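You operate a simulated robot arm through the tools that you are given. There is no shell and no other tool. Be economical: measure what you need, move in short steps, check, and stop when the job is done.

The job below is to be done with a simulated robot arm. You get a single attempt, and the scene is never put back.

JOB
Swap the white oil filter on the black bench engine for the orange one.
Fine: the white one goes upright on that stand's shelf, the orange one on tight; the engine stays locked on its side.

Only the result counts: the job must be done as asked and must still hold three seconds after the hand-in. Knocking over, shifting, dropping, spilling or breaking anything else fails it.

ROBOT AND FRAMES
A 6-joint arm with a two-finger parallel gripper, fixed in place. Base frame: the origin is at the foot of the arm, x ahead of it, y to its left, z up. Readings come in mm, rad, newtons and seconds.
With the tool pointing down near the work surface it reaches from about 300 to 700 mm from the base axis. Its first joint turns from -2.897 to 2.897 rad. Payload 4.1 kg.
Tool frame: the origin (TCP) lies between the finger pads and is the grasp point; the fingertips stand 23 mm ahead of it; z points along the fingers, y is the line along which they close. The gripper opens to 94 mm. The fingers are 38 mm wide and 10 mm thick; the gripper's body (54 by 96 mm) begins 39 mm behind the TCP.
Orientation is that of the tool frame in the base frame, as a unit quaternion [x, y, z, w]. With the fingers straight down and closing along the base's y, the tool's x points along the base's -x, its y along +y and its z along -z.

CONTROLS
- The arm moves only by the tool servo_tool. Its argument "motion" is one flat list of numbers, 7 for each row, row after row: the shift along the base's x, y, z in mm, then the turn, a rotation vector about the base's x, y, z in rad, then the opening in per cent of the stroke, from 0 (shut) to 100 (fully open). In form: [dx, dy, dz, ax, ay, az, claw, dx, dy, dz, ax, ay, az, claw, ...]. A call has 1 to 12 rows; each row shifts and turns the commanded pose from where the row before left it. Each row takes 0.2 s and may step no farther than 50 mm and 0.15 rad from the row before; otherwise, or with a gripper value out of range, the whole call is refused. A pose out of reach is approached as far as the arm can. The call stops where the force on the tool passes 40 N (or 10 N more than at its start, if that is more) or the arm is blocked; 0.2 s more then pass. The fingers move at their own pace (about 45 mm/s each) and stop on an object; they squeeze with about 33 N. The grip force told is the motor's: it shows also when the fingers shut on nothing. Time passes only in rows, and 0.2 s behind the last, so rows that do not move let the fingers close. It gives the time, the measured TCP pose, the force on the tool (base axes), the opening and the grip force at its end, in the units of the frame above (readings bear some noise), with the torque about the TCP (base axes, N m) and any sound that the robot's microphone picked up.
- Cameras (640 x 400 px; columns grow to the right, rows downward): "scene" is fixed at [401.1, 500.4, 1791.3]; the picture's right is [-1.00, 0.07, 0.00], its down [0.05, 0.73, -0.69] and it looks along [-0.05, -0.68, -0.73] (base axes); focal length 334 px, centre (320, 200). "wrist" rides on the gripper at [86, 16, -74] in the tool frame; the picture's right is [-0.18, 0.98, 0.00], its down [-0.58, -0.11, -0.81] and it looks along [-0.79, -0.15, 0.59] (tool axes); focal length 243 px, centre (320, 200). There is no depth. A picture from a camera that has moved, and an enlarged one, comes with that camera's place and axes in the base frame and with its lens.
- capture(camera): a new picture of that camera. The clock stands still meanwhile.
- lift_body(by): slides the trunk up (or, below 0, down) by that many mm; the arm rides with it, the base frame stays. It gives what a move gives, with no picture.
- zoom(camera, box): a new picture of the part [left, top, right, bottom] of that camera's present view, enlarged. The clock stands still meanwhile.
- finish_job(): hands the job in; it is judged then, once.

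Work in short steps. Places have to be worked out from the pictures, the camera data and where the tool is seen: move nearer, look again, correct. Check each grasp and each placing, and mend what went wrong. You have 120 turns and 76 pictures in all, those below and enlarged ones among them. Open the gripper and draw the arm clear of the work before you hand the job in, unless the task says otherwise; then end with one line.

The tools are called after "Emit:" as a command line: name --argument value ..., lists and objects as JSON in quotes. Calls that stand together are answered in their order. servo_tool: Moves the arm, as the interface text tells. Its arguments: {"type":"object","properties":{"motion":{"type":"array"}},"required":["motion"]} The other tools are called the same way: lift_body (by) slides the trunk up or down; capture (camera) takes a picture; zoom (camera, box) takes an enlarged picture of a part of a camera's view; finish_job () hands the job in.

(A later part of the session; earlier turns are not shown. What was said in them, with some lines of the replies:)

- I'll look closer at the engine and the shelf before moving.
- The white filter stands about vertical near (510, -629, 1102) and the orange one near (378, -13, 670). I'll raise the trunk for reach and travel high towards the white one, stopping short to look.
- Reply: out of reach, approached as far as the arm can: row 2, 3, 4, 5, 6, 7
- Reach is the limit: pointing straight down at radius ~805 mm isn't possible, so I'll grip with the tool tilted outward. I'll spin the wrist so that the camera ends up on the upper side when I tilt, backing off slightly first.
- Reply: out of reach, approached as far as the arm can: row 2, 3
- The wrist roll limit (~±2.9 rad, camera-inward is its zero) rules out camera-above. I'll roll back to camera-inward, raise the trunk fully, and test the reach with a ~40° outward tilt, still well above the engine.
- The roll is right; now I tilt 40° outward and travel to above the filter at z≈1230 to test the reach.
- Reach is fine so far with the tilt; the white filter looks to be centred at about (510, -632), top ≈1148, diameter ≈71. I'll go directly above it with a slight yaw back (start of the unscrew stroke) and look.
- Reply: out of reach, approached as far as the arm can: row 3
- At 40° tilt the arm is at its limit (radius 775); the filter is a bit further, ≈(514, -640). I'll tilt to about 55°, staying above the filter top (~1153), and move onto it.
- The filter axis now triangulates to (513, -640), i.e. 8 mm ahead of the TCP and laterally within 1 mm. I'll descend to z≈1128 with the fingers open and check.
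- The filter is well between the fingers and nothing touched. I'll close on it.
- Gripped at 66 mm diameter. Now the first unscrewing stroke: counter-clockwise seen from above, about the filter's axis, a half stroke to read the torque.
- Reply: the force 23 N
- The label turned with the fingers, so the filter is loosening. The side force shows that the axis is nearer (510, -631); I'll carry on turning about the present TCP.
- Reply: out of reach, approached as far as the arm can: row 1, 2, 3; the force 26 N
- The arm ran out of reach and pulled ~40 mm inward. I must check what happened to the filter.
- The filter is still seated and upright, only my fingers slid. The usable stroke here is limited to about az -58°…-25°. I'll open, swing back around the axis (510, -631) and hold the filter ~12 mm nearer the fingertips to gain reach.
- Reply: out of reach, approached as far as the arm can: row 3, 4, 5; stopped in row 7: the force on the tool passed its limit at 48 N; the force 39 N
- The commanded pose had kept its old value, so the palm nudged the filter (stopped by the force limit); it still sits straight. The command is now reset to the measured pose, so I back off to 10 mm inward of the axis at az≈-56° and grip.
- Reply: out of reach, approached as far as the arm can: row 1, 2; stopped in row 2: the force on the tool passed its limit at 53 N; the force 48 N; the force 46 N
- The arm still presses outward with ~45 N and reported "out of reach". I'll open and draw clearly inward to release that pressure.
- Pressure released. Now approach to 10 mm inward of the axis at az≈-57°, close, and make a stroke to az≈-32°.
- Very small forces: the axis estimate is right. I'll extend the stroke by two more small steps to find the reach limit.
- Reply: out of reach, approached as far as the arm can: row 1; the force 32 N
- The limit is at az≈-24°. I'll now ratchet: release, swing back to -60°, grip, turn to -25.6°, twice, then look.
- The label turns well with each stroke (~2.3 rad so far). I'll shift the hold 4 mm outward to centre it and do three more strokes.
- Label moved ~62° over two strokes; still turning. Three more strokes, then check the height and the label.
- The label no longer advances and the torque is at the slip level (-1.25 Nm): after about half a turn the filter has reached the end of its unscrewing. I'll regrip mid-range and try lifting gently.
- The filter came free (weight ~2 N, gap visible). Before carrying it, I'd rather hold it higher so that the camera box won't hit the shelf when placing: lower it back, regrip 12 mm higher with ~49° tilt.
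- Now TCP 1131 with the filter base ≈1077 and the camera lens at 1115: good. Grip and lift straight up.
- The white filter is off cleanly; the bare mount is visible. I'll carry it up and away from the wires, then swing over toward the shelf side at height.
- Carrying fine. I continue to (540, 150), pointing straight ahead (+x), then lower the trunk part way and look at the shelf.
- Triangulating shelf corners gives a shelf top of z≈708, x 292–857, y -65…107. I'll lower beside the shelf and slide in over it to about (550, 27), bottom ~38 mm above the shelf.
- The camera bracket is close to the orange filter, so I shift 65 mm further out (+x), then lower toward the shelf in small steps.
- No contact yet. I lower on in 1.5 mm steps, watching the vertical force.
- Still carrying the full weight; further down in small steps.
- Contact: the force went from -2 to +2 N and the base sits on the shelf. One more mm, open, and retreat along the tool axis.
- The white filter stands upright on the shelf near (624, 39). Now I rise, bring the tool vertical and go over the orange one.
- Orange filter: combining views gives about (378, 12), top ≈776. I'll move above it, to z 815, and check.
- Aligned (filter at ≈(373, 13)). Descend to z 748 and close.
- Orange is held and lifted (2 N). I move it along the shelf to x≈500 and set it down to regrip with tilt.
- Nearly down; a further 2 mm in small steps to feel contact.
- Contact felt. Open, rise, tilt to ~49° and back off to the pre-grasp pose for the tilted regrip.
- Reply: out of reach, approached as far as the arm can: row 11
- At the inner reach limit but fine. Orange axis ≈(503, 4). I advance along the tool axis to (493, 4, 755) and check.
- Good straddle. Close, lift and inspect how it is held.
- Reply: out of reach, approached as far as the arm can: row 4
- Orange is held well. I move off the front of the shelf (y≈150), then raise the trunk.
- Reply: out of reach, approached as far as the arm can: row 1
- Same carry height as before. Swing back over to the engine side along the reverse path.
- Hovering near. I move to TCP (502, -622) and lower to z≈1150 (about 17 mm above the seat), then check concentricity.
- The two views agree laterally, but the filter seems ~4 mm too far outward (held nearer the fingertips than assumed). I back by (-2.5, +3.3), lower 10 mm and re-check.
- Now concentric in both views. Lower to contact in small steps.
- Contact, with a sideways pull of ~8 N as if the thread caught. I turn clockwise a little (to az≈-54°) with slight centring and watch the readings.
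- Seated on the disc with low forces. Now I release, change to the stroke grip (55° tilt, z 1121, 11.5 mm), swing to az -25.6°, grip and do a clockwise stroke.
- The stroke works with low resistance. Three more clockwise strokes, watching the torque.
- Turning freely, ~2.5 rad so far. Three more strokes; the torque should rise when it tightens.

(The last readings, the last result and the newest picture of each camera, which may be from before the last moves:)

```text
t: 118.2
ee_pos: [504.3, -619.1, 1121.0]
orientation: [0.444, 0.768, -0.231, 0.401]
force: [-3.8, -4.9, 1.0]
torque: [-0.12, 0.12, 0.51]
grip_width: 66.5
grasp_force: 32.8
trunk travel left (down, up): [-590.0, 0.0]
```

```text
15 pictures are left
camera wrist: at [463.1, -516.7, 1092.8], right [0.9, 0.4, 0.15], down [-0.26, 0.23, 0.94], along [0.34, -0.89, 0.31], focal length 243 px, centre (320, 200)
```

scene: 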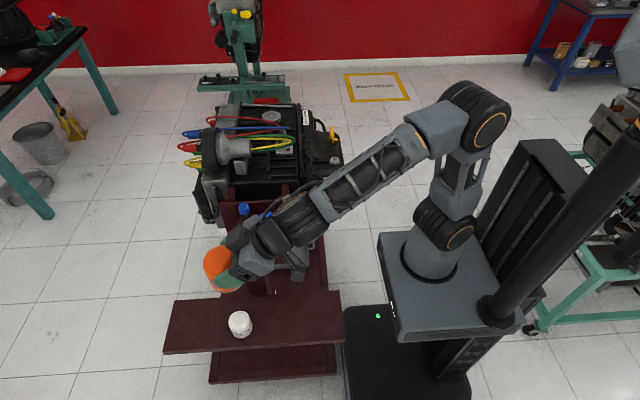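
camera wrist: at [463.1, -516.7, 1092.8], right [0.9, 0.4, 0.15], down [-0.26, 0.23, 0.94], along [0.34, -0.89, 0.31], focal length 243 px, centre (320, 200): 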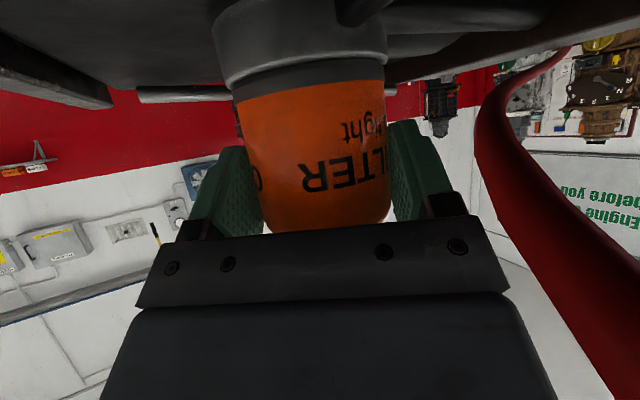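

Torque has risen to ~0.55 Nm and the label advanced less. One more stroke and compare the label to see whether it still creeps.

Emit:
servo_tool --motion '[0, 0, 0, 0, 0, 0, 88, -1.15, -0.76, 0, 0, 0, 0.12, 88, -1.06, -0.9, 0, 0, 0, 0.12, 88, -0.93, -1.0, 0, 0, 0, 0.12, 88, -0.8, -1.13, 0, 0, 0, 0.12, 88, -0.68, -1.2, 0, 0, 0, 0.12, 88, 0, 0, 0, 0, 0, 0, 0, 0, 0, 0, 0, 0, 0, 0]'

Emit:
servo_tool --motion '[0.68, 1.2, 0, 0, 0, -0.12, 0, 0.8, 1.13, 0, 0, 0, -0.12, 0, 0.93, 1.0, 0, 0, 0, -0.12, 0]'

Emit:
servo_tool --motion '[1.06, 0.9, 0, 0, 0, -0.12, 0, 1.15, 0.76, 0, 0, 0, -0.12, 0]'

Emit:
capture --camera "wrist"

```text
t: 120.0
ee_pos: [500.5, -626.3, 1121.3]
orientation: [0.197, 0.864, -0.103, 0.452]
force: [-0.3, -1.4, -0.8]
torque: [-0.07, 0.0, 0.06]
grip_width: 65.9
grasp_force: 32.8
trunk travel left (down, up): [-590.0, 0.0]
```

```text
t: 120.8
ee_pos: [503.4, -622.6, 1121.2]
orientation: [0.349, 0.815, -0.182, 0.426]
force: [-1.7, -2.2, 1.5]
torque: [-0.07, 0.04, 0.48]
grip_width: 65.7
grasp_force: 33.5
trunk travel left (down, up): [-590.0, 0.0]
```

```text
t: 121.4
ee_pos: [505.3, -620.2, 1121.4]
orientation: [0.443, 0.768, -0.231, 0.401]
force: [-3.7, -4.6, 2.2]
torque: [-0.12, 0.16, 0.52]
grip_width: 66.5
grasp_force: 33.2
trunk travel left (down, up): [-590.0, 0.0]
```

```text
14 pictures are left
camera wrist: at [463.2, -516.8, 1092.6], right [0.9, 0.4, 0.15], down [-0.26, 0.23, 0.94], along [0.34, -0.89, 0.31], focal length 243 px, centre (320, 200)
```

wrist: 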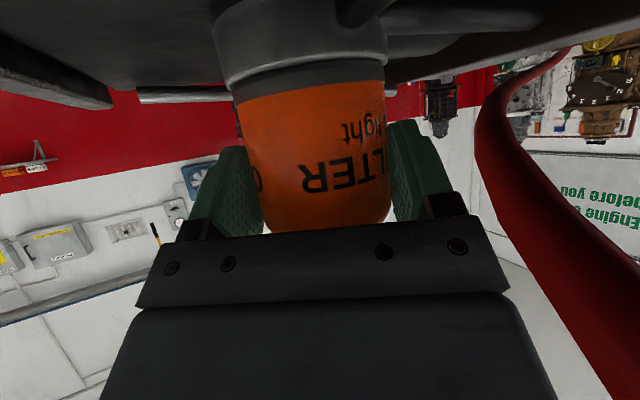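

The label is identical: the filter has stopped hard and the fingers slip at ~0.5 Nm. One slow final pull with a fresh grip to make sure it's as tight as the grip allows.

Emit:
servo_tool --motion '[0, 0, 0, 0, 0, 0, 88, -1.15, -0.76, 0, 0, 0, 0.12, 88, -1.06, -0.9, 0, 0, 0, 0.12, 88, -0.93, -1.0, 0, 0, 0, 0.12, 88, 0, 0, 0, 0, 0, 0, 0, 0, 0, 0, 0, 0, 0, 0, 0, 0, 0, 0, 0, 0, 0]'

Emit:
servo_tool --motion '[0.23, 0.25, 0, 0, 0, -0.03, 0, 0.23, 0.25, 0, 0, 0, -0.03, 0, 0.24, 0.25, 0, 0, 0, -0.03, 0]'

Emit:
servo_tool --motion '[0.26, 0.23, 0, 0, 0, -0.03, 0, 0.26, 0.23, 0, 0, 0, -0.03, 0, 0.26, 0.22, 0, 0, 0, -0.03, 0, 0.27, 0.22, 0, 0, 0, -0.03, 0, 0.28, 0.2, 0, 0, 0, -0.03, 0]'

Emit:
zoom --camera "wrist" --box '[180, 0, 420, 150]'

```text
t: 123.0
ee_pos: [500.9, -623.0, 1122.0]
orientation: [0.298, 0.835, -0.155, 0.436]
force: [-0.8, -1.4, -0.4]
torque: [-0.07, 0.0, -0.08]
grip_width: 66.6
grasp_force: 33.2
trunk travel left (down, up): [-590.0, 0.0]
```

```text
t: 123.8
ee_pos: [501.9, -621.7, 1121.8]
orientation: [0.337, 0.82, -0.176, 0.429]
force: [-1.8, -4.3, 1.2]
torque: [-0.12, 0.02, 0.31]
grip_width: 65.7
grasp_force: 33.0
trunk travel left (down, up): [-590.0, 0.0]
```

```text
t: 125.0
ee_pos: [504.3, -621.4, 1122.0]
orientation: [0.398, 0.792, -0.207, 0.414]
force: [-3.7, -4.2, 2.2]
torque: [-0.25, 0.14, 1.04]
grip_width: 66.3
grasp_force: 32.3
trunk travel left (down, up): [-590.0, 0.0]
```

```text
2.67 times, centred on (300, 75) of wrist
camera zoom: at [450.5, -523.8, 1092.7], right [0.85, 0.5, 0.15], down [-0.29, 0.2, 0.94], along [0.44, -0.84, 0.31], focal length 647 px, centre (373, 533)
```

zoom: 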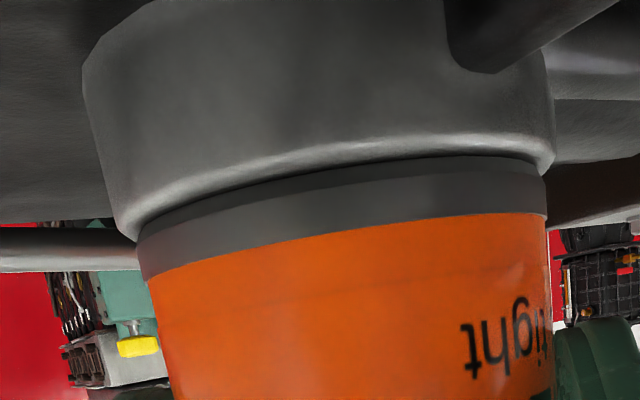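

With slow turning the torque climbs steadily (0.31 → 1.04 Nm), so slow pulling tightens better. Continue slowly to the stroke end.

Emit:
servo_tool --motion '[0.28, 0.2, 0, 0, 0, -0.03, 0, 0.28, 0.2, 0, 0, 0, -0.03, 0, 0.29, 0.19, 0, 0, 0, -0.03, 0, 0.29, 0.19, 0, 0, 0, -0.03, 0]'

Emit:
capture --camera "wrist"

```text
t: 126.0
ee_pos: [505.9, -620.5, 1120.8]
orientation: [0.444, 0.768, -0.231, 0.401]
force: [-4.0, -4.3, 0.8]
torque: [-0.19, 0.16, 0.52]
grip_width: 66.1
grasp_force: 32.9
trunk travel left (down, up): [-590.0, 0.0]
```

```text
12 pictures are left
camera wrist: at [463.5, -517.3, 1092.6], right [0.9, 0.4, 0.15], down [-0.26, 0.23, 0.94], along [0.34, -0.89, 0.31], focal length 243 px, centre (320, 200)
```

wrist: 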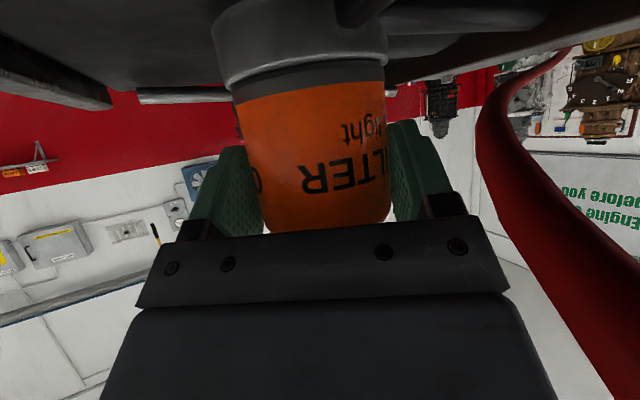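

Hard stop confirmed: same label position, fingers slip only. I open, swing the camera away from the wires, rise straight up and retreat along the known path.

Emit:
servo_tool --motion '[0, 0, 0, 0, 0, 0, 100, 0, 0, 0, 0, 0, 0, 100, -1.15, -0.76, 0, 0, 0, 0.12, 100, -1.06, -0.9, 0, 0, 0, 0.12, 100, 0, 0, 10, 0, 0, 0, 100, 0, 0, 15, 0, 0, 0, 100, 0, 0, 15, 0, 0, 0, 100, 0, 0, 15, 0, 0, 0, 100]'

Emit:
servo_tool --motion '[-22, 12, 20, 0, 0, 0, 100, -22, 12, 20, 0, 0, 0, 100, -22, 12, 20, 0, 0, 0, 100, -22, 12, 20, 0, 0, 0, 100, -12, 30, 10, 0, 0, 0, 100, -5, 45, 0, 0, 0, 0, 100, -5, 45, 0, 0, 0, 0, 100, 0, 45, 0, 0, 0, 0.05, 100, 0, 45, 0, 0, 0, 0.05, 100, 0, 45, 0, 0, 0, 0.05, 100]'

Emit:
capture --camera "scene"

Emit:
zoom --camera "scene" --box '[170, 80, 370, 205]'

Emit:
zoom --camera "scene" --box '[240, 80, 304, 120]'

```text
t: 127.8
ee_pos: [502.8, -622.3, 1176.5]
orientation: [0.348, 0.816, -0.18, 0.426]
force: [0.4, -0.3, -0.5]
torque: [-0.03, 0.02, 0.0]
grip_width: 94.0
grasp_force: 0.2
trunk travel left (down, up): [-590.0, 0.0]
```

```text
t: 130.0
ee_pos: [392.4, -319.1, 1265.8]
orientation: [0.286, 0.839, -0.148, 0.439]
force: [0.2, 0.4, 0.8]
torque: [0.02, 0.0, -0.02]
grip_width: 94.1
grasp_force: 0.1
trunk travel left (down, up): [-590.0, 0.0]
```

```text
11 pictures are left
```

scene: 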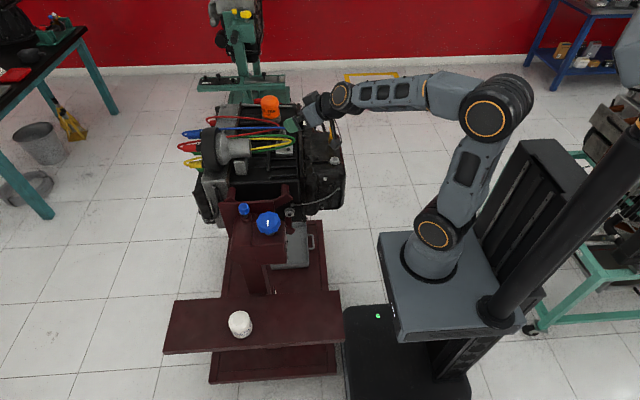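

```text
3.20 times, centred on (270, 142) of scene
camera zoom: at [401.1, 500.4, 1791.3], right [-1.0, 0.07, 0.0], down [0.05, 0.73, -0.69], along [-0.05, -0.68, -0.73], focal length 1068 px, centre (480, 384)
```

zoom: 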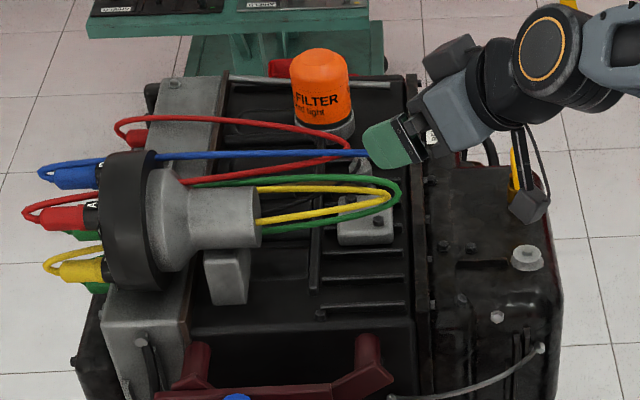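

```text
10.00 times, centred on (272, 100) of scene
camera zoom: at [401.1, 500.4, 1791.3], right [-1.0, 0.07, 0.0], down [0.05, 0.73, -0.69], along [-0.05, -0.68, -0.73], focal length 3337 px, centre (800, 1200)
```

zoom: 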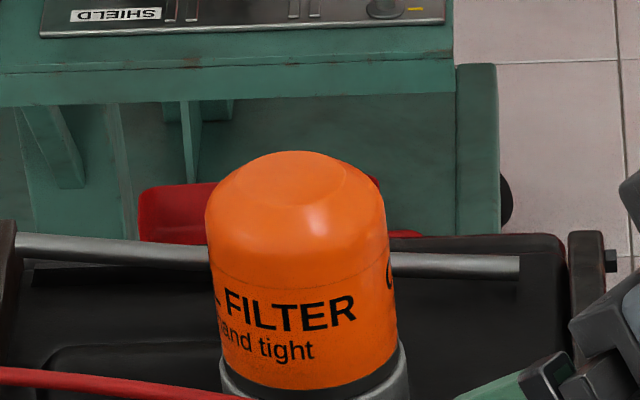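

The orange filter sits at exactly the same place and height as the white one did, wires and engine unchanged, white upright on the shelf. I draw the arm a little further clear.

Emit:
servo_tool --motion '[0, 40, 10, 0, 0, 0, 100, 0, 40, 10, 0, 0, 0, 100, -10, 40, 10, 0, 0, 0, 100, 0, 0, 0, 0, 0, 0, 100]'

Emit:
capture --camera "scene"

```text
t: 131.0
ee_pos: [381.9, -197.9, 1298.2]
orientation: [0.287, 0.839, -0.149, 0.437]
force: [-0.1, 1.4, -0.1]
torque: [0.01, 0.0, 0.04]
grip_width: 93.8
grasp_force: 0.1
trunk travel left (down, up): [-590.0, 0.0]
```

```text
8 pictures are left
```

scene: 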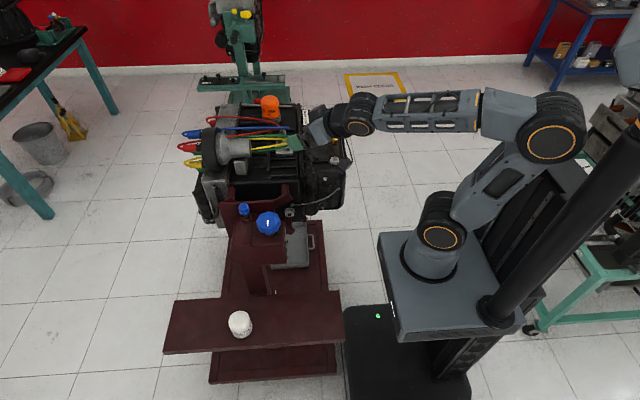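

The arm is clear, both filters are in place; handing in.

Emit:
finish_job

```text
The job is handed in.
```

The filters are swapped and the job is handed in: the orange filter is screwed onto the black engine to a hard stop, about 1 Nm at most before the fingers slipped. The white one stands upright on the stand's shelf, and the engine and its lock weren't touched beyond the filter mount. While loosening the white filter, the gripper twice pressed on it until the force limit stopped it (48 and 53 N), but nothing looks moved.
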